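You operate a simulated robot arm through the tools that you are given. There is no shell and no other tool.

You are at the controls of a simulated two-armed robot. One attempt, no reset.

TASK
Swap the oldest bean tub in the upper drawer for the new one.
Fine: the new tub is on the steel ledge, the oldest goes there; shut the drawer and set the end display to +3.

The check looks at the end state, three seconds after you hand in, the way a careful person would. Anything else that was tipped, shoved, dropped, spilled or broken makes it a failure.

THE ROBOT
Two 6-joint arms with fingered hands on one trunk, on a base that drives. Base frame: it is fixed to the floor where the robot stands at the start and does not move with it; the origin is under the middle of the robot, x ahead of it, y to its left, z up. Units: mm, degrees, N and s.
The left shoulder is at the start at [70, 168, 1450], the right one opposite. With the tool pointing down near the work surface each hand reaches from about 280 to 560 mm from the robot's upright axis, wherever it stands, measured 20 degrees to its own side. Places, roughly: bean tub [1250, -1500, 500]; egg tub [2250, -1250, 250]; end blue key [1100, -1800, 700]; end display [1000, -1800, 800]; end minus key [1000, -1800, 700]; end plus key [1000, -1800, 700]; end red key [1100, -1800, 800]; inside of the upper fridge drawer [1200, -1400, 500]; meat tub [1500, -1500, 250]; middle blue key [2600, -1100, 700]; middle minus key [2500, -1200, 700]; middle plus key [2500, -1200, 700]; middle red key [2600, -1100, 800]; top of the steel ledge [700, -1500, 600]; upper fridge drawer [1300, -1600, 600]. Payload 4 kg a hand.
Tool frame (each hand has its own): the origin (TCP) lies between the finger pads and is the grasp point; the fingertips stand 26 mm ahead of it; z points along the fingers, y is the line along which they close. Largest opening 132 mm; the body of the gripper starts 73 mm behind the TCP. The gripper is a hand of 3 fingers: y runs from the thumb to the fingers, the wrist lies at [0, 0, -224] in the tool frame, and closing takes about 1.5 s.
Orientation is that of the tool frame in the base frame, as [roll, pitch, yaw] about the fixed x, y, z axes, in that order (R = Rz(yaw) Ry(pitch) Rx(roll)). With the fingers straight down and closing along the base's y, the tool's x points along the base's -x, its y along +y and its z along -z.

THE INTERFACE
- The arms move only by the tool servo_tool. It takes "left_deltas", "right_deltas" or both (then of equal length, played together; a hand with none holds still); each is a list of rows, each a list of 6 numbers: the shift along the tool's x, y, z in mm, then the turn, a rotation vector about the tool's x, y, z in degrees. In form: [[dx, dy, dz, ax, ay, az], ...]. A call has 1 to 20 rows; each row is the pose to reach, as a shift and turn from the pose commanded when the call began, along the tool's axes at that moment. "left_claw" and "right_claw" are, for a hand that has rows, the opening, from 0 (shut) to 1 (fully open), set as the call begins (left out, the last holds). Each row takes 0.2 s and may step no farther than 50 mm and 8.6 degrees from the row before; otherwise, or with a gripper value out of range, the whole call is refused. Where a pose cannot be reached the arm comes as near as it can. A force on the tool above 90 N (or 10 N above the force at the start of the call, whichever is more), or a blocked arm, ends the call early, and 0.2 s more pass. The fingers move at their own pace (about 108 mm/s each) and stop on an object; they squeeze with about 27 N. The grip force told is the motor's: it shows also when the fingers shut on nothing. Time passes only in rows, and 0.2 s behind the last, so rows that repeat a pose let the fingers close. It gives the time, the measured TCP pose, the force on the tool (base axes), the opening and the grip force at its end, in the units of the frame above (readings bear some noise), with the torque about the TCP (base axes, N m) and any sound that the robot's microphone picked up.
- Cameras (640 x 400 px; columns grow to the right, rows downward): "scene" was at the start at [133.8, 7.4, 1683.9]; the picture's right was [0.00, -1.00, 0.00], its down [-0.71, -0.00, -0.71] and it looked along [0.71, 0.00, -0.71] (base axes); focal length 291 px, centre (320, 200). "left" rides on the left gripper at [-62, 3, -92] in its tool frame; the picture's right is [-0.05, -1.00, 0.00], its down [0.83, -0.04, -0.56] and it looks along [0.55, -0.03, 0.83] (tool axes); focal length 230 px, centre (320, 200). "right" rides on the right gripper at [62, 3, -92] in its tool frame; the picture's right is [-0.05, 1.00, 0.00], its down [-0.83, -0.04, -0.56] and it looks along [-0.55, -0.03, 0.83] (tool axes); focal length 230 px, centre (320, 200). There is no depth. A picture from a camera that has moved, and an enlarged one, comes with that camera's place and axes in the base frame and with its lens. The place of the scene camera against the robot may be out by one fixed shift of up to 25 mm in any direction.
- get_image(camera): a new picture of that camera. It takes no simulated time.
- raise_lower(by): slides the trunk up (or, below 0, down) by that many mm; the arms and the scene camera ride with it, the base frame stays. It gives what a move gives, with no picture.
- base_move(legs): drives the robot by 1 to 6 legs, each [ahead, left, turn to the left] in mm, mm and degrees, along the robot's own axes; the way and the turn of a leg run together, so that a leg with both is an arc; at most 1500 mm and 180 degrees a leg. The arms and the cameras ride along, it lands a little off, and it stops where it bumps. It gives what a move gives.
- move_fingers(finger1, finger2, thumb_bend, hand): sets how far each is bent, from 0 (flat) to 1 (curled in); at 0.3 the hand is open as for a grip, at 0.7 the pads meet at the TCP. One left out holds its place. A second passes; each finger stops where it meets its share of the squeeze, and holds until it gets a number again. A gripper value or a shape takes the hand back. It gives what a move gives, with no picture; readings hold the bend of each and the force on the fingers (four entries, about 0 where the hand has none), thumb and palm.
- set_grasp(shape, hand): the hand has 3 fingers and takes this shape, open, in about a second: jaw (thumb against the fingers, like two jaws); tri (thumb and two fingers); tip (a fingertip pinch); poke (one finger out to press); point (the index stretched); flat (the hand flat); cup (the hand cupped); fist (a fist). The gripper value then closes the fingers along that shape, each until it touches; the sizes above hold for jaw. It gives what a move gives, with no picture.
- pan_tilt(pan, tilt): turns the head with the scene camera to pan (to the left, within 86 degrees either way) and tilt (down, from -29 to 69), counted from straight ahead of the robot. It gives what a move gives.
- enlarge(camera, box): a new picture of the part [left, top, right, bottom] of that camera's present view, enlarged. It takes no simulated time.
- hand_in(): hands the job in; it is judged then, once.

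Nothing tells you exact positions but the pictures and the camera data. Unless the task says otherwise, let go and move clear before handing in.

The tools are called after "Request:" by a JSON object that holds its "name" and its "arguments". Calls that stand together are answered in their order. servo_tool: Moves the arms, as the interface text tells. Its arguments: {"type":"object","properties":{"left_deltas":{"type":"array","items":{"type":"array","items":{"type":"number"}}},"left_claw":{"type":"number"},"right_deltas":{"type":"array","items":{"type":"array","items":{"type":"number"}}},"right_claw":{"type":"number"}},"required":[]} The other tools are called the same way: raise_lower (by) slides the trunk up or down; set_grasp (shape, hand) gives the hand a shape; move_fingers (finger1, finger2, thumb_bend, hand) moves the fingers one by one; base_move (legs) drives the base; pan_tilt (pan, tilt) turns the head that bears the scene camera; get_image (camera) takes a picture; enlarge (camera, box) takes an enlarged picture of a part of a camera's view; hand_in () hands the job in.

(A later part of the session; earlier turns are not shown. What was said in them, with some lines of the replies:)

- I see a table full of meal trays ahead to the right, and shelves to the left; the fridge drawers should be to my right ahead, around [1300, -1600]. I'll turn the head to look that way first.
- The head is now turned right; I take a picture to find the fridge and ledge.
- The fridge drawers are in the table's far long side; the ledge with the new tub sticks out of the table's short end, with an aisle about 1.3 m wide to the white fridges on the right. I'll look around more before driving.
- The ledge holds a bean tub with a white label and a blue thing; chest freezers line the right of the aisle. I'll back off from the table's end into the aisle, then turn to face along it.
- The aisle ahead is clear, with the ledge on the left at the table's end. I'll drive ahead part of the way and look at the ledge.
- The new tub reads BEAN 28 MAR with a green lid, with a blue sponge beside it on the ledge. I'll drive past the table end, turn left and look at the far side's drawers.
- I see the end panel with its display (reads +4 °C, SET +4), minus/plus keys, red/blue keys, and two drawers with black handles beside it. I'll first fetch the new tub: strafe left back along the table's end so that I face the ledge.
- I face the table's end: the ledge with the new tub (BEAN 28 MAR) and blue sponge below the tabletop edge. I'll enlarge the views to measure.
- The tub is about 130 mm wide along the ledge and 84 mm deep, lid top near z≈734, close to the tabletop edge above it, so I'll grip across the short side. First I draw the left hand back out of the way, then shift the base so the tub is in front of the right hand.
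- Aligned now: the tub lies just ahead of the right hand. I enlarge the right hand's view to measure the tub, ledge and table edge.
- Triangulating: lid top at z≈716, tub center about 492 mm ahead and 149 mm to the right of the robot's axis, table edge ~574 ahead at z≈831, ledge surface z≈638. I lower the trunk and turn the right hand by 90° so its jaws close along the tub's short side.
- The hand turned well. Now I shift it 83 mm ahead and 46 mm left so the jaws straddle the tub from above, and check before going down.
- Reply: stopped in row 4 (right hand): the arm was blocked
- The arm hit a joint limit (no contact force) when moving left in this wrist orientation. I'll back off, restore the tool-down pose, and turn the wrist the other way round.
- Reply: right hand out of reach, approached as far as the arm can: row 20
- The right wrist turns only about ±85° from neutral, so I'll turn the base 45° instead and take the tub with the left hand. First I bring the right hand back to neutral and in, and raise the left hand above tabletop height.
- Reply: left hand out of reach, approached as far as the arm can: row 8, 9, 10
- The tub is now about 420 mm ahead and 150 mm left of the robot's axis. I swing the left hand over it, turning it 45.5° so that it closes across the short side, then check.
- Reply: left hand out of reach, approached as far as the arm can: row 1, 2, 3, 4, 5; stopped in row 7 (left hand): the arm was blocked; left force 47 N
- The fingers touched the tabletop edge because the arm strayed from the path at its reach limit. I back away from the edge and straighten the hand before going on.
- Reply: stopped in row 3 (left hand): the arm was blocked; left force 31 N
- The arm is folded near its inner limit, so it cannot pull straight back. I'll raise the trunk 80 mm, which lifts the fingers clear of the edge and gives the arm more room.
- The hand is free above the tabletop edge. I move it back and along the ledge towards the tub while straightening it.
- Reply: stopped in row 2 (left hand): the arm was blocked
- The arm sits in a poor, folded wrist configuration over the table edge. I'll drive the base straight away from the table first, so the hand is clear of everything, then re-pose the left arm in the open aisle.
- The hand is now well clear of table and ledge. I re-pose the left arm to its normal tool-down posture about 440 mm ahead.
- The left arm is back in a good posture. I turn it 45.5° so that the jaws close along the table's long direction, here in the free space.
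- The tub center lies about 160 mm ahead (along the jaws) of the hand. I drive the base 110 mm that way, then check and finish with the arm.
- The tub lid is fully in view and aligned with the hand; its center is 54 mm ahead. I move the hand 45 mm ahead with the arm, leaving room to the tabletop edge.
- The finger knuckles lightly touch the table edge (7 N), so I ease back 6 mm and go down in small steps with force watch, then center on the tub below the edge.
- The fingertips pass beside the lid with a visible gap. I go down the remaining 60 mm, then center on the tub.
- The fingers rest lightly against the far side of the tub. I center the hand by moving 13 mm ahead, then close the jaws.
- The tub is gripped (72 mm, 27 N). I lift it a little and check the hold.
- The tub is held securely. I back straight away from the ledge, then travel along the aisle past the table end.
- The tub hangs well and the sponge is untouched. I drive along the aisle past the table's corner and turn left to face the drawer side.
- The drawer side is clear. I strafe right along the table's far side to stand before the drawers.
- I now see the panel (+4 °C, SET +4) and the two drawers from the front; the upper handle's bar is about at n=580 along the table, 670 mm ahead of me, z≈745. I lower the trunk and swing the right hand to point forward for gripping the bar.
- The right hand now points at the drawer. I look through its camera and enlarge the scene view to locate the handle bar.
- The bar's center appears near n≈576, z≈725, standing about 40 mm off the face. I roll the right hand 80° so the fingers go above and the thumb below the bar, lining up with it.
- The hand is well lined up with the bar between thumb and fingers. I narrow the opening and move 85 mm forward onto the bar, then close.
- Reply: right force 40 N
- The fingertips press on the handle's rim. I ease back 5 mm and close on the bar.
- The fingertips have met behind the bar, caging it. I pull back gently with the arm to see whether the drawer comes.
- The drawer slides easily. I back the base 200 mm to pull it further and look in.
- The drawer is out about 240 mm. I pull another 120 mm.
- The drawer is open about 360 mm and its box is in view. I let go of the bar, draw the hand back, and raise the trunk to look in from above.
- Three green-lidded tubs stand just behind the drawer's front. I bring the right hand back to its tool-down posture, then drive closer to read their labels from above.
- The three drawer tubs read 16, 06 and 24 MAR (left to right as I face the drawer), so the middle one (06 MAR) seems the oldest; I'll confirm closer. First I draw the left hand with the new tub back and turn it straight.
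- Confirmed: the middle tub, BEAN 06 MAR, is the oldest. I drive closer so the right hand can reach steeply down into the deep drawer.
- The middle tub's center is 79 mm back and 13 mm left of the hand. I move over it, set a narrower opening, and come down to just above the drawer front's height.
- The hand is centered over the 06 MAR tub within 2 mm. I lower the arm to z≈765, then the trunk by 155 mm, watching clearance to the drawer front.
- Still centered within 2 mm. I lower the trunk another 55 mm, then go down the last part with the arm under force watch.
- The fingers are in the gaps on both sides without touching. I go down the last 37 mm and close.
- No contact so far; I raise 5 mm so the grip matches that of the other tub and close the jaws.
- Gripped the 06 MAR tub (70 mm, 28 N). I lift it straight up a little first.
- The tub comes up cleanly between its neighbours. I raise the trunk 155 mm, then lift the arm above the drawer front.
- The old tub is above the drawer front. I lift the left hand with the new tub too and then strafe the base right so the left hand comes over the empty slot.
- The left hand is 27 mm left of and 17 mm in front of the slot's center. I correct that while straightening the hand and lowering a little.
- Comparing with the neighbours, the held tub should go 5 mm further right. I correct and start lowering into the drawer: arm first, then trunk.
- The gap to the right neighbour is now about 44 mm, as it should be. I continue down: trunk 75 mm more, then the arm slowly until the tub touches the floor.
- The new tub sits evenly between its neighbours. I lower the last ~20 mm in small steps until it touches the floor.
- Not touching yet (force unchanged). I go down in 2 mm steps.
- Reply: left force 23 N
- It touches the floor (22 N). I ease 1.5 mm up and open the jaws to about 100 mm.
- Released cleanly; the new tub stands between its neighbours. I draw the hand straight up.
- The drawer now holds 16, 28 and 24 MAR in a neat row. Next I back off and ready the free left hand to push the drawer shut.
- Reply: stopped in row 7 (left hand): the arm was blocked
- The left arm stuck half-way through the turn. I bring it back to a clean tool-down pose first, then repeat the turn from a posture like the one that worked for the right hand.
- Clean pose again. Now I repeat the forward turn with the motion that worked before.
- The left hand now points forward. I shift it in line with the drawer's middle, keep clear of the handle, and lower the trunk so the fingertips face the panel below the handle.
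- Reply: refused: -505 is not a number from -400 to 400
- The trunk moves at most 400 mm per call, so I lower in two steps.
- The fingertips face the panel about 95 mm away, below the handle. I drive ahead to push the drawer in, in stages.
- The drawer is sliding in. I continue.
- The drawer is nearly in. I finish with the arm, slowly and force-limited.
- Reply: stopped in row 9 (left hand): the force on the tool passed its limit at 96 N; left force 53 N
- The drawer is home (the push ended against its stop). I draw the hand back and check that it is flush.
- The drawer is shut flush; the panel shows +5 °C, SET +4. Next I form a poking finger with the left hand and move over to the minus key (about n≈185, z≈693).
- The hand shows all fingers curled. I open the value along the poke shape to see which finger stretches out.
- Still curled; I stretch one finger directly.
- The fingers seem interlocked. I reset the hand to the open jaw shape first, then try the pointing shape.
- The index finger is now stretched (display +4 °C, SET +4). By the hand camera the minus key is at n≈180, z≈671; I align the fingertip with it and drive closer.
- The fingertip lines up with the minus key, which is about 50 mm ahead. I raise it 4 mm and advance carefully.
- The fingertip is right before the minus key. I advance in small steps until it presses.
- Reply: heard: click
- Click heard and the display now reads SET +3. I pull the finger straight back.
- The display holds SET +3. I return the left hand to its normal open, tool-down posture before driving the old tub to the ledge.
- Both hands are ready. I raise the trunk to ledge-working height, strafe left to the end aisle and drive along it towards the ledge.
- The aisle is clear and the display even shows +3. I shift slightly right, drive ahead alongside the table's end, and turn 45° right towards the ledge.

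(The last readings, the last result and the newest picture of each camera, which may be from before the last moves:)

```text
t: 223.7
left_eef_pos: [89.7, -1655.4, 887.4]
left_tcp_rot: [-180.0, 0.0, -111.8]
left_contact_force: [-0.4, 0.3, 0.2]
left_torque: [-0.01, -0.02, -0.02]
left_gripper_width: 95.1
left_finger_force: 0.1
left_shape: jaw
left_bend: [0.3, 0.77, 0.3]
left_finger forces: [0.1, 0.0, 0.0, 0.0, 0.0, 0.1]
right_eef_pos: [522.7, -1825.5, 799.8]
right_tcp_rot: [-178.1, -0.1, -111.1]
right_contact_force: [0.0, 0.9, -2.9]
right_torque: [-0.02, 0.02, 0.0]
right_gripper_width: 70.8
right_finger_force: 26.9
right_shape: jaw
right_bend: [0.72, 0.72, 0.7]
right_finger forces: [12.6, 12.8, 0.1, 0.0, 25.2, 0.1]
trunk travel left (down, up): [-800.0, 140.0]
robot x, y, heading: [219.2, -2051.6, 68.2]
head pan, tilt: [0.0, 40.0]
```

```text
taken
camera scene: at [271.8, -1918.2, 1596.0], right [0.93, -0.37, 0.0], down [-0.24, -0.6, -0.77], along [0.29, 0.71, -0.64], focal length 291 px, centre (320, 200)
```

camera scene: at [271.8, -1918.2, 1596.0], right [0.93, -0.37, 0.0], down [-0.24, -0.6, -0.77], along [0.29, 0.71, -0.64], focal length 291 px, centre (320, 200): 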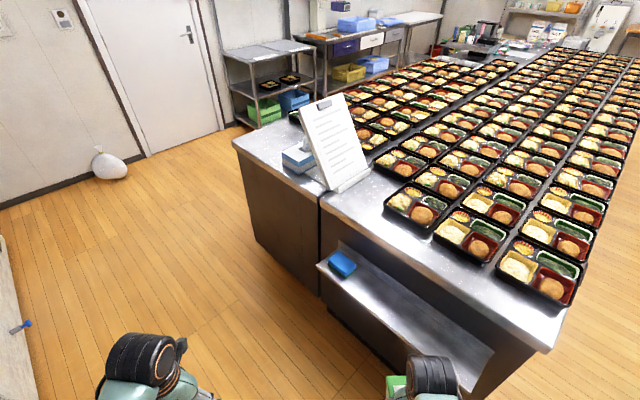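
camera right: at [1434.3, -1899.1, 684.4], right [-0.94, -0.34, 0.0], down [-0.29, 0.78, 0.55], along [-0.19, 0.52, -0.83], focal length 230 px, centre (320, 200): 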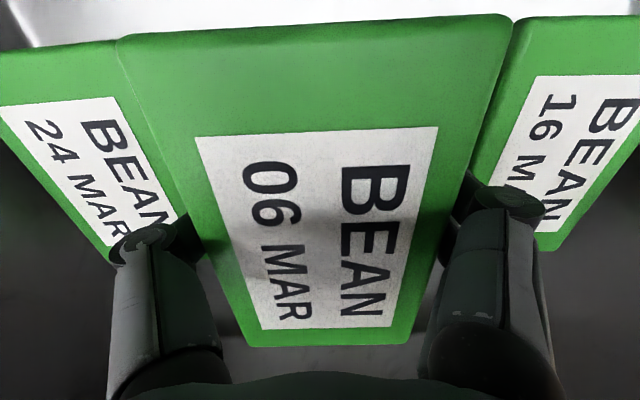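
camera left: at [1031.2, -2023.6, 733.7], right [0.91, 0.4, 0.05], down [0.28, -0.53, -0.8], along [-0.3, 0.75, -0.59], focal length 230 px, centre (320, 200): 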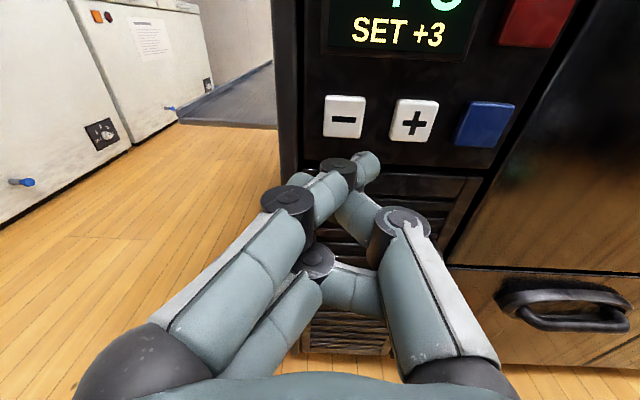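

I extend the right hand and turn it 44° so the tub's long side runs along the ledge, still clear of it.

Request:
{"name": "servo_tool", "arguments": {"right_deltas": [[-18, 0, 0, -0.3, 0, -7.4], [-37, 0, 0, -0.6, 0, -14.7], [-55, 0, 0, -0.9, 0, -22.1], [-73, 0, 0, -1.3, 0, -29.4], [-92, 0, 0, -1.6, 0, -36.8], [-110, 0, 0, -1.9, 0, -44.1], [-110, 0, 0, -1.9, 0, -44.1]]}}

Request:
{"name": "pan_tilt", "arguments": {"pan": -20, "tilt": 50}}

Request:
{"name": "get_image", "arguments": {"camera": "scene"}}

Request:
{"name": "get_image", "arguments": {"camera": "right"}}

```text
t: 225.3
left_eef_pos: [89.9, -1655.0, 887.2]
left_tcp_rot: [-179.9, 0.2, -111.7]
left_contact_force: [0.5, 0.1, -0.4]
left_torque: [0.01, -0.02, -0.01]
left_gripper_width: 95.2
left_finger_force: 0.1
left_shape: jaw
left_bend: [0.3, 0.77, 0.3]
left_finger forces: [0.0, 0.1, 0.1, 0.0, 0.0, 0.0]
right_eef_pos: [560.5, -1723.1, 797.9]
right_tcp_rot: [179.7, -0.8, -67.0]
right_contact_force: [0.3, 0.2, -2.5]
right_torque: [0.02, -0.01, 0.0]
right_gripper_width: 70.8
right_finger_force: 26.7
right_shape: jaw
right_bend: [0.72, 0.72, 0.7]
right_finger forces: [12.6, 12.7, 0.1, 0.0, 25.3, 0.0]
trunk travel left (down, up): [-800.0, 140.0]
robot x, y, heading: [219.1, -2049.6, 68.0]
head pan, tilt: [0.0, 40.0]
```

```text
t: 226.1
left_eef_pos: [89.1, -1655.1, 887.9]
left_tcp_rot: [-179.9, 0.1, -111.7]
left_contact_force: [0.1, 0.3, 0.3]
left_torque: [-0.02, 0.01, -0.02]
left_gripper_width: 95.0
left_finger_force: 0.0
left_shape: jaw
left_bend: [0.3, 0.77, 0.3]
left_finger forces: [0.0, 0.0, 0.1, 0.0, 0.0, 0.1]
right_eef_pos: [561.3, -1723.4, 798.6]
right_tcp_rot: [179.5, -0.8, -67.1]
right_contact_force: [0.4, -0.5, -2.9]
right_torque: [0.0, 0.01, 0.01]
right_gripper_width: 70.8
right_finger_force: 26.7
right_shape: jaw
right_bend: [0.72, 0.72, 0.7]
right_finger forces: [12.6, 12.7, 0.0, 0.0, 25.4, 0.1]
trunk travel left (down, up): [-800.0, 140.0]
robot x, y, heading: [224.0, -2050.8, 68.0]
head pan, tilt: [-20.0, 50.0]
```

```text
taken
camera scene: at [291.6, -1939.5, 1581.8], right [0.74, -0.67, 0.0], down [-0.51, -0.57, -0.64], along [0.43, 0.48, -0.77], focal length 291 px, centre (320, 200)
```

scene: 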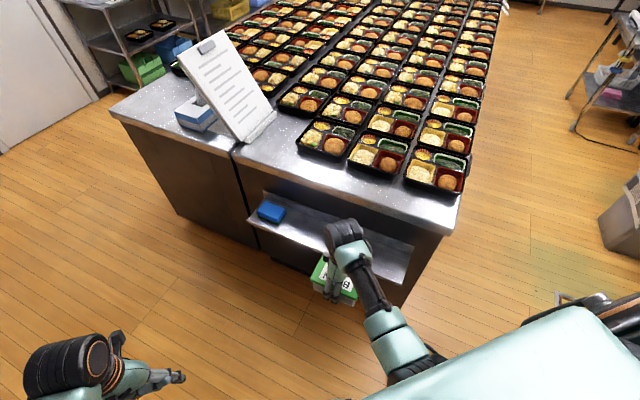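

```text
taken
camera right: at [581.7, -1779.9, 891.8], right [-0.94, -0.34, 0.01], down [-0.28, 0.79, 0.54], along [-0.19, 0.51, -0.84], focal length 230 px, centre (320, 200)
```

right: 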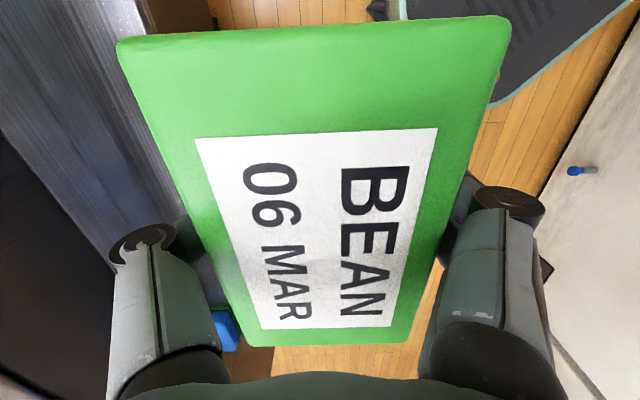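

The old tub is aligned with the ledge. I drive closer, stopping short of the tabletop edge, then finish with the arm.

Request:
{"name": "base_move", "arguments": {"legs": [[199, -12, 0]]}}

Request:
{"name": "get_image", "arguments": {"camera": "scene"}}

Request:
{"name": "get_image", "arguments": {"camera": "right"}}

```text
t: 227.7
left_eef_pos: [177.3, -1475.3, 887.6]
left_tcp_rot: [-179.8, 0.1, -112.0]
left_contact_force: [-0.7, 0.6, 0.1]
left_torque: [-0.03, 0.0, -0.02]
left_gripper_width: 95.1
left_finger_force: 0.0
left_shape: jaw
left_bend: [0.3, 0.77, 0.3]
left_finger forces: [0.0, 0.0, 0.1, 0.0, 0.0, 0.0]
right_eef_pos: [647.2, -1544.8, 798.2]
right_tcp_rot: [179.7, -0.8, -67.2]
right_contact_force: [-0.6, 0.2, -3.3]
right_torque: [-0.03, 0.0, 0.0]
right_gripper_width: 70.7
right_finger_force: 27.0
right_shape: jaw
right_bend: [0.72, 0.72, 0.7]
right_finger forces: [12.6, 12.7, 0.1, 0.0, 25.4, 0.0]
trunk travel left (down, up): [-800.0, 140.0]
robot x, y, heading: [305.0, -1870.8, 67.8]
head pan, tilt: [-20.0, 50.0]
```

```text
taken
camera scene: at [377.2, -1760.8, 1582.0], right [0.74, -0.67, 0.0], down [-0.51, -0.57, -0.64], along [0.43, 0.48, -0.77], focal length 291 px, centre (320, 200)
```

scene: 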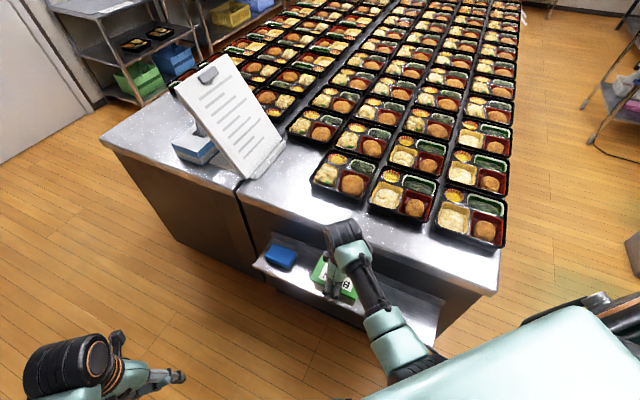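

```text
taken
camera right: at [668.0, -1601.4, 892.3], right [-0.94, -0.34, 0.01], down [-0.28, 0.79, 0.54], along [-0.19, 0.51, -0.84], focal length 230 px, centre (320, 200)
```

right: 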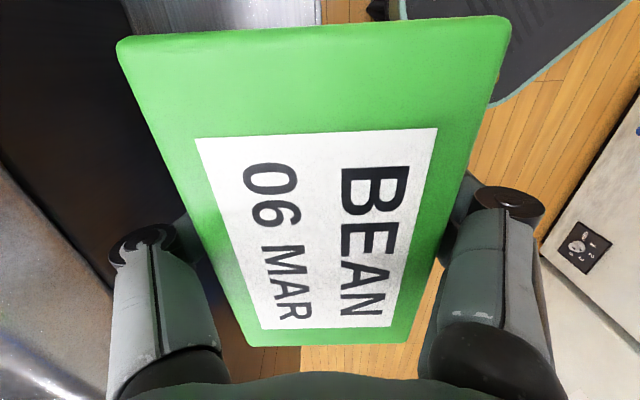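

The tub is before the ledge at the right place along it. I move it 50 mm in over the ledge.

Request:
{"name": "servo_tool", "arguments": {"right_deltas": [[0, -17, 0, 0, 0, 0], [0, -34, 0, 0, 0, 0], [0, -50, 0, 0, 0, 0], [0, -50, 0, 0, 0, 0]]}}

Request:
{"name": "get_image", "arguments": {"camera": "right"}}

Request:
{"name": "enlarge", "arguments": {"camera": "scene", "box": [220, 190, 460, 360]}}

```text
t: 228.7
left_eef_pos: [177.7, -1474.5, 886.4]
left_tcp_rot: [-179.9, 0.1, -111.9]
left_contact_force: [-0.2, 0.6, 0.4]
left_torque: [-0.01, 0.04, 0.02]
left_gripper_width: 95.3
left_finger_force: 0.1
left_shape: jaw
left_bend: [0.3, 0.77, 0.3]
left_finger forces: [0.0, 0.1, 0.0, 0.0, 0.1, 0.0]
right_eef_pos: [693.9, -1525.8, 796.7]
right_tcp_rot: [179.5, -0.8, -67.1]
right_contact_force: [0.5, 0.6, -2.5]
right_torque: [0.0, -0.04, 0.02]
right_gripper_width: 70.6
right_finger_force: 27.3
right_shape: jaw
right_bend: [0.72, 0.72, 0.7]
right_finger forces: [12.5, 12.7, 0.0, 0.0, 25.3, 0.0]
trunk travel left (down, up): [-800.0, 140.0]
robot x, y, heading: [305.6, -1867.9, 67.9]
head pan, tilt: [-20.0, 50.0]
```

```text
taken
camera right: at [714.1, -1582.9, 891.8], right [-0.94, -0.34, 0.01], down [-0.28, 0.79, 0.54], along [-0.19, 0.51, -0.84], focal length 230 px, centre (320, 200)
```

right: 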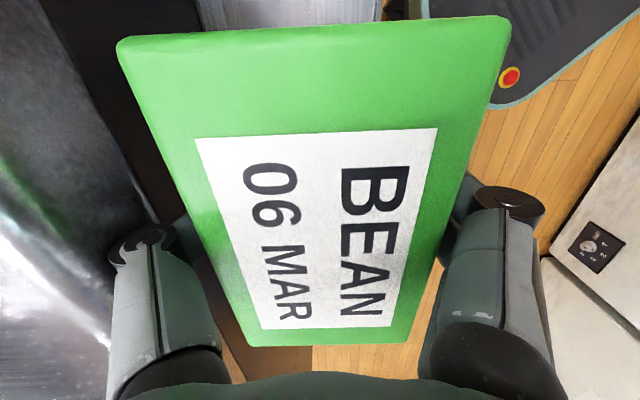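

```text
2.35 times, centred on (340, 275) of scene
camera zoom: at [377.6, -1759.9, 1581.8], right [0.74, -0.67, 0.0], down [-0.51, -0.57, -0.64], along [0.43, 0.48, -0.77], focal length 686 px, centre (273, 24)
```

zoom: 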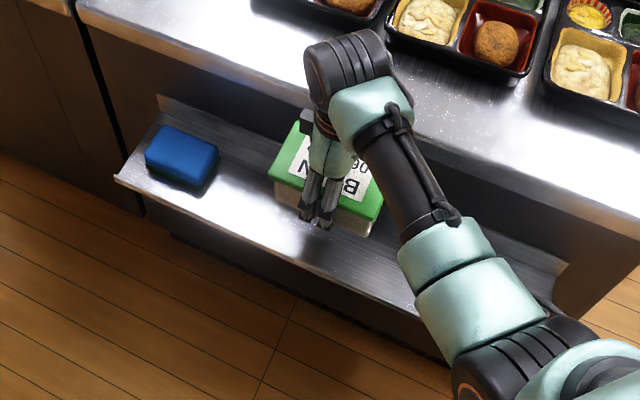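

Well placed over the ledge with clearance to the tabletop. I lower it with the trunk to about 20 mm above the ledge.

Request:
{"name": "raise_lower", "arguments": {"by": -92}}

Request:
{"name": "enlarge", "arguments": {"camera": "scene", "box": [220, 190, 460, 360]}}

Request:
{"name": "get_image", "arguments": {"camera": "right"}}

```text
t: 230.0
left_eef_pos: [177.5, -1474.7, 795.3]
left_tcp_rot: [-179.8, 0.0, -111.9]
left_contact_force: [0.4, 0.2, 0.1]
left_torque: [0.01, -0.02, -0.01]
left_gripper_width: 95.0
left_finger_force: 0.1
left_shape: jaw
left_bend: [0.3, 0.77, 0.3]
left_finger forces: [0.1, 0.0, 0.1, 0.0, 0.1, 0.0]
right_eef_pos: [693.5, -1525.8, 706.0]
right_tcp_rot: [179.5, -0.8, -67.3]
right_contact_force: [-1.1, -0.2, -3.8]
right_torque: [-0.01, 0.02, 0.0]
right_gripper_width: 70.8
right_finger_force: 27.7
right_shape: jaw
right_bend: [0.72, 0.72, 0.7]
right_finger forces: [12.6, 12.7, 0.1, 0.1, 25.3, 0.0]
trunk travel left (down, up): [-708.0, 232.0]
robot x, y, heading: [301.3, -1873.4, 68.0]
head pan, tilt: [-20.0, 50.0]
```

```text
2.35 times, centred on (340, 275) of scene
camera zoom: at [378.0, -1759.3, 1489.8], right [0.74, -0.67, 0.0], down [-0.51, -0.57, -0.64], along [0.43, 0.48, -0.77], focal length 686 px, centre (273, 24)
```

zoom: 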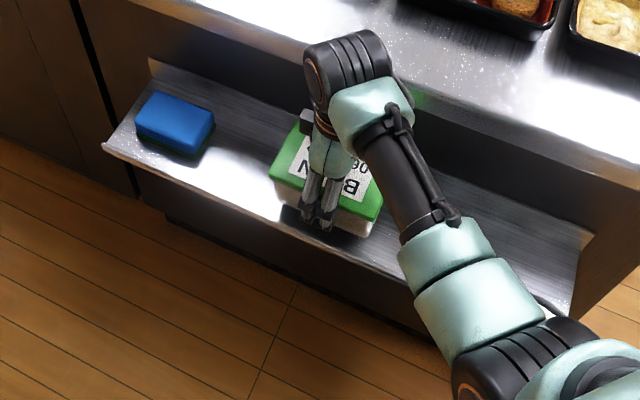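

```text
taken
camera right: at [714.2, -1582.7, 799.6], right [-0.94, -0.34, 0.01], down [-0.28, 0.79, 0.54], along [-0.19, 0.51, -0.84], focal length 230 px, centre (320, 200)
```

right: 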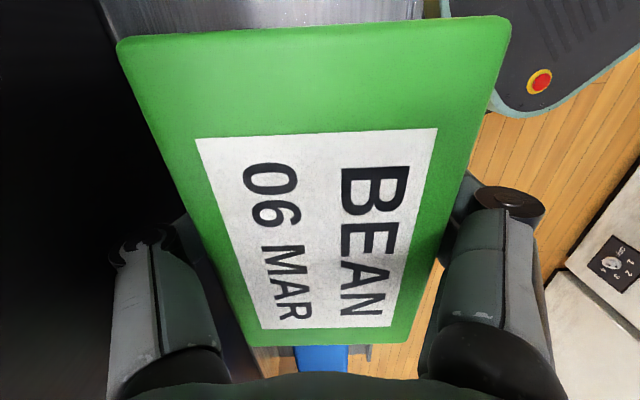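

The tub's base lies well within the ledge. I lower the last bit with the arm in small steps.

Request:
{"name": "servo_tool", "arguments": {"right_deltas": [[0, -2, 6, 0, 0, 0], [0, -3, 12, 0, 0, 0], [0, -3, 18, 0, 0, 0], [0, -3, 22, 0, 0, 0], [0, -3, 22, 0, 0, 0]]}}

Request:
{"name": "servo_tool", "arguments": {"right_deltas": [[0, 0, 2, 0, 0, 0], [0, 0, 2, 0, 0, 0]]}}

```text
t: 231.2
left_eef_pos: [178.3, -1474.1, 795.3]
left_tcp_rot: [-179.9, 0.0, -111.8]
left_contact_force: [0.7, -0.4, 0.1]
left_torque: [-0.01, 0.0, 0.05]
left_gripper_width: 94.9
left_finger_force: 0.1
left_shape: jaw
left_bend: [0.3, 0.77, 0.3]
left_finger forces: [0.1, 0.1, 0.0, 0.0, 0.1, 0.1]
right_eef_pos: [697.4, -1525.1, 683.6]
right_tcp_rot: [179.5, -0.7, -67.2]
right_contact_force: [0.5, -0.9, -2.6]
right_torque: [-0.01, 0.03, 0.0]
right_gripper_width: 71.0
right_finger_force: 27.1
right_shape: jaw
right_bend: [0.72, 0.72, 0.7]
right_finger forces: [12.7, 12.7, 0.0, 0.0, 25.4, 0.0]
trunk travel left (down, up): [-708.0, 232.0]
robot x, y, heading: [303.3, -1869.5, 68.0]
head pan, tilt: [-20.0, 50.0]
```

```text
t: 231.8
left_eef_pos: [178.0, -1475.2, 794.8]
left_tcp_rot: [-179.9, 0.0, -111.8]
left_contact_force: [-0.6, -0.6, 0.4]
left_torque: [-0.02, -0.03, 0.0]
left_gripper_width: 95.2
left_finger_force: 0.0
left_shape: jaw
left_bend: [0.3, 0.77, 0.3]
left_finger forces: [0.1, 0.1, 0.1, 0.0, 0.0, 0.0]
right_eef_pos: [695.1, -1524.8, 683.2]
right_tcp_rot: [179.4, -0.7, -67.2]
right_contact_force: [0.9, 0.6, -3.0]
right_torque: [-0.04, 0.01, 0.04]
right_gripper_width: 70.4
right_finger_force: 26.5
right_shape: jaw
right_bend: [0.72, 0.72, 0.7]
right_finger forces: [12.6, 12.7, 0.0, 0.0, 25.3, 0.0]
trunk travel left (down, up): [-708.0, 232.0]
robot x, y, heading: [304.0, -1868.2, 68.2]
head pan, tilt: [-20.0, 50.0]
```

Request:
{"name": "servo_tool", "arguments": {"right_deltas": [[0, 0, 2, 0, 0, 0], [0, 0, 2, 0, 0, 0]]}}

Request:
{"name": "servo_tool", "arguments": {"right_deltas": [[0, 0, 1.5, 0, 0, 0], [0, 0, 1.5, 0, 0, 0]]}}

```text
t: 232.4
left_eef_pos: [176.8, -1475.3, 794.2]
left_tcp_rot: [-179.9, 0.1, -111.9]
left_contact_force: [0.3, -0.5, -0.6]
left_torque: [0.0, 0.02, 0.0]
left_gripper_width: 95.2
left_finger_force: 0.0
left_shape: jaw
left_bend: [0.3, 0.77, 0.3]
left_finger forces: [0.0, 0.0, 0.0, 0.0, 0.0, 0.0]
right_eef_pos: [695.9, -1524.6, 680.3]
right_tcp_rot: [179.5, -0.7, -67.2]
right_contact_force: [-0.4, -0.6, -2.4]
right_torque: [-0.01, 0.0, 0.0]
right_gripper_width: 70.6
right_finger_force: 27.5
right_shape: jaw
right_bend: [0.72, 0.72, 0.7]
right_finger forces: [12.6, 12.7, 0.0, 0.0, 25.2, 0.0]
trunk travel left (down, up): [-708.0, 232.0]
robot x, y, heading: [304.3, -1871.9, 67.8]
head pan, tilt: [-20.0, 50.0]
```

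```text
t: 233.0
left_eef_pos: [178.0, -1474.9, 794.9]
left_tcp_rot: [-179.8, 0.1, -111.8]
left_contact_force: [0.0, 0.0, 0.3]
left_torque: [0.0, -0.02, 0.0]
left_gripper_width: 95.4
left_finger_force: 0.1
left_shape: jaw
left_bend: [0.3, 0.76, 0.3]
left_finger forces: [0.0, 0.0, 0.1, 0.0, 0.0, 0.0]
right_eef_pos: [695.4, -1524.8, 678.3]
right_tcp_rot: [179.5, -0.8, -67.2]
right_contact_force: [0.4, -1.0, -0.8]
right_torque: [0.05, -0.05, -0.03]
right_gripper_width: 70.6
right_finger_force: 26.7
right_shape: jaw
right_bend: [0.72, 0.72, 0.7]
right_finger forces: [12.8, 12.9, 0.0, 0.0, 25.2, 0.1]
trunk travel left (down, up): [-708.0, 232.0]
robot x, y, heading: [306.1, -1873.8, 67.8]
head pan, tilt: [-20.0, 50.0]
```

It begins to rest on the ledge. One more millimetre, then I open the jaws.

Request:
{"name": "servo_tool", "arguments": {"right_deltas": [[0, 0, 1, 0, 0, 0], [0, 0, 1, 0, 0, 0]]}}

Request:
{"name": "servo_tool", "arguments": {"right_deltas": [[0, 0, 0, 0, 0, 0], [0, 0, 0, 0, 0, 0], [0, 0, 0, 0, 0, 0], [0, 0, 0, 0, 0, 0], [0, 0, 0, 0, 0, 0]], "right_claw": 0.77}}

Request:
{"name": "get_image", "arguments": {"camera": "right"}}

```text
t: 233.6
left_eef_pos: [177.1, -1475.2, 794.0]
left_tcp_rot: [-180.0, 0.0, -111.9]
left_contact_force: [0.5, 0.2, -0.2]
left_torque: [-0.02, 0.02, 0.01]
left_gripper_width: 95.1
left_finger_force: 0.1
left_shape: jaw
left_bend: [0.3, 0.76, 0.3]
left_finger forces: [0.0, 0.0, 0.0, 0.1, 0.1, 0.0]
right_eef_pos: [695.0, -1526.2, 678.6]
right_tcp_rot: [179.6, -0.7, -67.2]
right_contact_force: [-0.4, 0.7, 3.9]
right_torque: [0.09, -0.18, -0.03]
right_gripper_width: 70.5
right_finger_force: 26.9
right_shape: jaw
right_bend: [0.72, 0.72, 0.7]
right_finger forces: [12.8, 12.9, 0.0, 0.0, 26.1, 0.0]
trunk travel left (down, up): [-708.0, 232.0]
robot x, y, heading: [301.5, -1870.3, 67.7]
head pan, tilt: [-20.0, 50.0]
```

```text
t: 234.8
left_eef_pos: [178.0, -1475.7, 795.4]
left_tcp_rot: [-179.9, 0.1, -111.9]
left_contact_force: [0.4, -0.6, -0.3]
left_torque: [0.0, 0.01, -0.01]
left_gripper_width: 94.8
left_finger_force: 0.2
left_shape: jaw
left_bend: [0.3, 0.76, 0.3]
left_finger forces: [0.0, 0.1, 0.0, 0.1, 0.0, 0.0]
right_eef_pos: [695.7, -1526.6, 677.9]
right_tcp_rot: [179.5, -0.8, -67.2]
right_contact_force: [-0.4, -0.1, -0.3]
right_torque: [0.01, 0.01, 0.03]
right_gripper_width: 101.1
right_finger_force: 0.1
right_shape: jaw
right_bend: [0.62, 0.62, 0.58]
right_finger forces: [0.1, 0.1, 0.0, 0.0, 0.0, 0.0]
trunk travel left (down, up): [-708.0, 232.0]
robot x, y, heading: [306.1, -1875.9, 67.8]
head pan, tilt: [-20.0, 50.0]
```

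```text
taken
camera right: at [716.6, -1582.5, 771.6], right [-0.94, -0.34, 0.01], down [-0.28, 0.79, 0.54], along [-0.19, 0.51, -0.84], focal length 230 px, centre (320, 200)
```

right: 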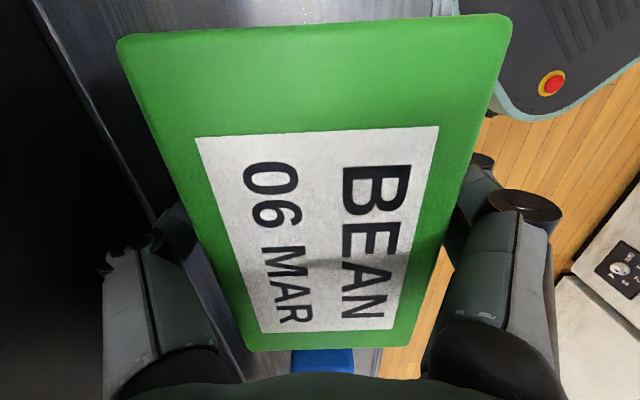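

Released; the old tub stands on the ledge. I raise the hand straight up clear of it.

Request:
{"name": "servo_tool", "arguments": {"right_deltas": [[0, 0, -8, 0, 0, 0], [0, 0, -18, 0, 0, 0], [0, 0, -30, 0, 0, 0], [0, 0, -42, 0, 0, 0], [0, 0, -50, 0, 0, 0]]}}

Request:
{"name": "raise_lower", "arguments": {"by": 90}}

Request:
{"name": "get_image", "arguments": {"camera": "right"}}

Request:
{"name": "enlarge", "arguments": {"camera": "scene", "box": [220, 190, 460, 360]}}

```text
t: 236.0
left_eef_pos: [177.1, -1474.9, 796.0]
left_tcp_rot: [-179.9, 0.1, -111.8]
left_contact_force: [0.4, -0.1, 0.4]
left_torque: [-0.02, 0.02, -0.03]
left_gripper_width: 95.1
left_finger_force: 0.1
left_shape: jaw
left_bend: [0.3, 0.76, 0.3]
left_finger forces: [0.0, 0.1, 0.0, 0.0, 0.0, 0.0]
right_eef_pos: [695.9, -1525.6, 728.6]
right_tcp_rot: [179.6, -0.8, -67.2]
right_contact_force: [0.6, -0.8, -1.0]
right_torque: [-0.02, -0.01, -0.01]
right_gripper_width: 101.5
right_finger_force: 0.0
right_shape: jaw
right_bend: [0.62, 0.62, 0.58]
right_finger forces: [0.0, 0.1, 0.0, 0.1, 0.1, 0.0]
trunk travel left (down, up): [-708.0, 232.0]
robot x, y, heading: [302.1, -1871.4, 67.7]
head pan, tilt: [-20.0, 50.0]
```

```text
t: 237.2
left_eef_pos: [175.4, -1475.3, 885.6]
left_tcp_rot: [-179.9, 0.2, -111.9]
left_contact_force: [0.4, 0.3, -0.6]
left_torque: [0.0, -0.02, 0.01]
left_gripper_width: 95.2
left_finger_force: 0.0
left_shape: jaw
left_bend: [0.3, 0.75, 0.3]
left_finger forces: [0.1, 0.0, 0.1, 0.1, 0.1, 0.0]
right_eef_pos: [694.3, -1525.9, 819.8]
right_tcp_rot: [179.7, -0.7, -67.2]
right_contact_force: [-13.0, -5.6, 3.0]
right_torque: [0.24, -0.54, 0.04]
right_gripper_width: 101.0
right_finger_force: 0.0
right_shape: jaw
right_bend: [0.62, 0.62, 0.59]
right_finger forces: [0.1, 0.0, 0.0, 0.0, 14.3, 0.0]
trunk travel left (down, up): [-798.0, 142.0]
robot x, y, heading: [306.5, -1871.3, 68.2]
head pan, tilt: [-20.0, 50.0]
```

```text
taken
camera right: at [715.1, -1581.9, 913.7], right [-0.94, -0.34, 0.0], down [-0.28, 0.79, 0.54], along [-0.19, 0.51, -0.84], focal length 230 px, centre (320, 200)
```

right: 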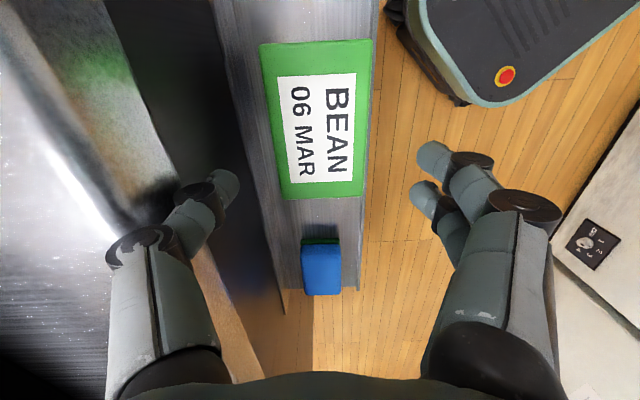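

```text
2.35 times, centred on (340, 275) of scene
camera zoom: at [374.0, -1761.2, 1580.2], right [0.74, -0.67, 0.0], down [-0.51, -0.57, -0.64], along [0.43, 0.48, -0.76], focal length 686 px, centre (273, 24)
```

zoom: 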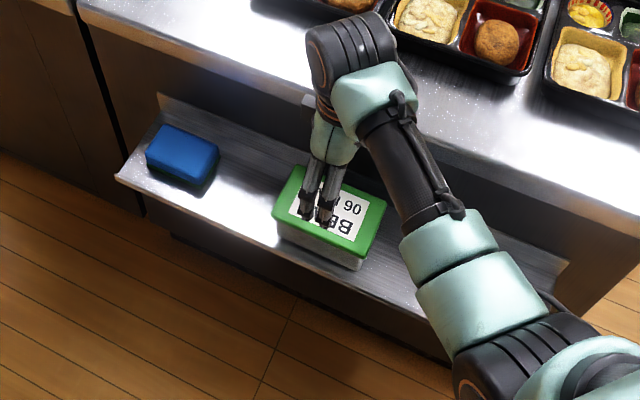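

The old tub sits on the ledge beside the sponge. The thumb brushes the tabletop edge, so I move the hand straight out away from the table.

Request:
{"name": "servo_tool", "arguments": {"right_deltas": [[0, 12, 0, 0, 0, 0], [0, 30, 0, 0, 0, 0], [0, 50, 0, 0, 0, 0], [0, 70, 0, 0, 0, 0]]}}

Request:
{"name": "get_image", "arguments": {"camera": "right"}}

```text
t: 238.2
left_eef_pos: [175.5, -1475.0, 885.2]
left_tcp_rot: [-179.9, 0.0, -112.0]
left_contact_force: [0.0, 0.2, 0.1]
left_torque: [0.0, 0.0, 0.02]
left_gripper_width: 95.3
left_finger_force: 0.0
left_shape: jaw
left_bend: [0.3, 0.75, 0.3]
left_finger forces: [0.0, 0.0, 0.0, 0.1, 0.0, 0.1]
right_eef_pos: [630.8, -1552.4, 818.6]
right_tcp_rot: [179.6, -0.9, -67.2]
right_contact_force: [-0.2, -0.1, 0.3]
right_torque: [0.0, -0.01, -0.01]
right_gripper_width: 101.2
right_finger_force: 0.1
right_shape: jaw
right_bend: [0.62, 0.62, 0.58]
right_finger forces: [0.0, 0.0, 0.1, 0.1, 0.0, 0.0]
trunk travel left (down, up): [-798.0, 142.0]
robot x, y, heading: [304.8, -1869.3, 67.8]
head pan, tilt: [-20.0, 50.0]
```

```text
taken
camera right: at [651.5, -1608.3, 912.4], right [-0.94, -0.34, 0.01], down [-0.28, 0.79, 0.54], along [-0.19, 0.51, -0.84], focal length 230 px, centre (320, 200)
```

right: 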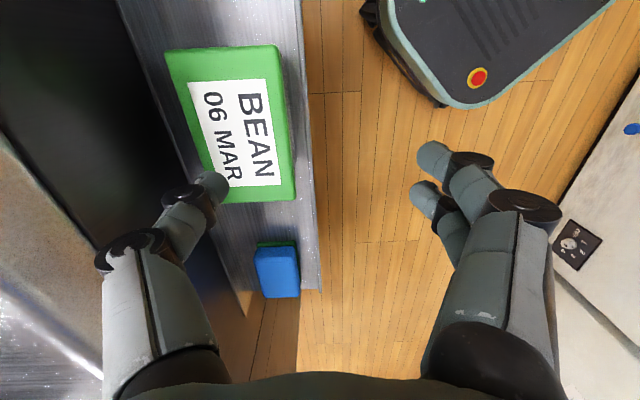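

Free of everything now. I back the base away from the ledge and take a final look at the ledge, drawer and display.

Request:
{"name": "base_move", "arguments": {"legs": [[-175, 175, 0]]}}

Request:
{"name": "pan_tilt", "arguments": {"pan": -35, "tilt": 35}}

Request:
{"name": "get_image", "arguments": {"camera": "scene"}}

Request:
{"name": "enlarge", "arguments": {"camera": "scene", "box": [180, 120, 480, 310]}}

```text
t: 240.1
left_eef_pos: [-49.6, -1572.6, 885.5]
left_tcp_rot: [180.0, 0.1, -111.9]
left_contact_force: [0.4, -0.3, 0.0]
left_torque: [0.04, 0.02, -0.01]
left_gripper_width: 95.1
left_finger_force: 0.1
left_shape: jaw
left_bend: [0.3, 0.74, 0.3]
left_finger forces: [0.0, 0.1, 0.0, 0.1, 0.0, 0.1]
right_eef_pos: [404.0, -1649.9, 818.3]
right_tcp_rot: [179.4, -0.8, -67.3]
right_contact_force: [-1.4, 0.6, 0.6]
right_torque: [-0.01, 0.0, -0.02]
right_gripper_width: 101.2
right_finger_force: 0.1
right_shape: jaw
right_bend: [0.62, 0.62, 0.58]
right_finger forces: [0.1, 0.0, 0.0, 0.0, 0.0, 0.0]
trunk travel left (down, up): [-798.0, 142.0]
robot x, y, heading: [77.4, -1967.0, 67.9]
head pan, tilt: [-20.0, 50.0]
```

```text
t: 240.8
left_eef_pos: [-49.6, -1573.9, 883.7]
left_tcp_rot: [-180.0, 0.2, -111.8]
left_contact_force: [-0.1, 0.8, -0.1]
left_torque: [0.0, -0.05, 0.0]
left_gripper_width: 95.0
left_finger_force: 0.1
left_shape: jaw
left_bend: [0.3, 0.72, 0.31]
left_finger forces: [0.0, 0.1, 0.0, 0.0, 0.1, 0.0]
right_eef_pos: [403.2, -1649.6, 818.7]
right_tcp_rot: [179.7, -0.9, -67.3]
right_contact_force: [-0.5, -0.2, -0.9]
right_torque: [0.01, 0.03, 0.01]
right_gripper_width: 101.4
right_finger_force: 0.0
right_shape: jaw
right_bend: [0.62, 0.62, 0.58]
right_finger forces: [0.1, 0.0, 0.1, 0.0, 0.0, 0.0]
trunk travel left (down, up): [-798.0, 142.0]
robot x, y, heading: [79.5, -1968.8, 67.8]
head pan, tilt: [-35.0, 35.0]
```

```text
taken
camera scene: at [171.7, -1867.6, 1601.6], right [0.54, -0.84, 0.0], down [-0.48, -0.31, -0.82], along [0.69, 0.44, -0.57], focal length 291 px, centre (320, 200)
```

scene: 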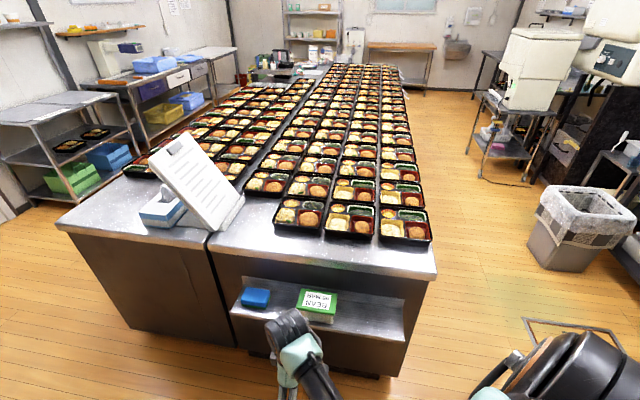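

```text
2.11 times, centred on (330, 215) of scene
camera zoom: at [171.7, -1867.6, 1601.6], right [0.54, -0.84, 0.0], down [-0.48, -0.31, -0.82], along [0.69, 0.44, -0.57], focal length 614 px, centre (299, 168)
```

zoom: 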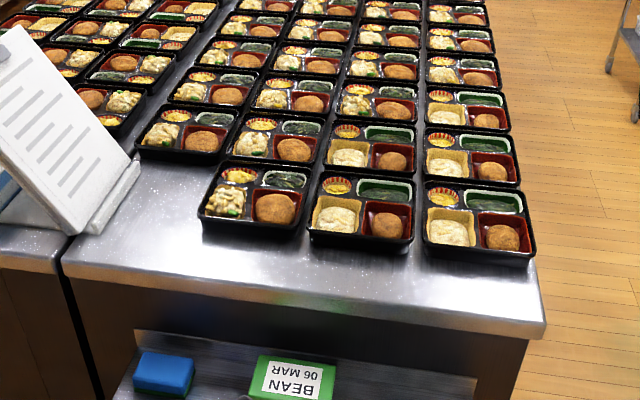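

The end state looks right:
- The old tub (06 MAR) stands on the ledge beside the untouched sponge.
- The drawer is shut with the new tub (28 MAR) between the other two.
- The display was last seen at SET +3.
- The trays are in place, and both hands are empty and clear.

I hand in now.

Request:
{"name": "hand_in", "arguments": {}}

```text
The job is handed in.
```

The swap is done and I've handed it in. The result of the check hasn't come back to me.

- **Upper drawer:** it now holds the 16, 28 and 24 MAR tubs, with the new one (28 MAR) in the middle slot. The drawer is pushed shut and looked flush.
- **Steel ledge:** the oldest tub (06 MAR) stands about where the new one was. Its label faces the other way round from the tub it replaced. The blue sponge beside it was not touched.
- **End display:** I pressed minus once and heard one click. It showed SET +3 after I pulled the finger back. That was my last clear look at it, before I drove round to the ledge.

The hand touched the tabletop edge a few times while working at the ledge, the hardest at about 45 N. I saw no trays or other items moved in the last picture. Both hands are empty and clear of the table.
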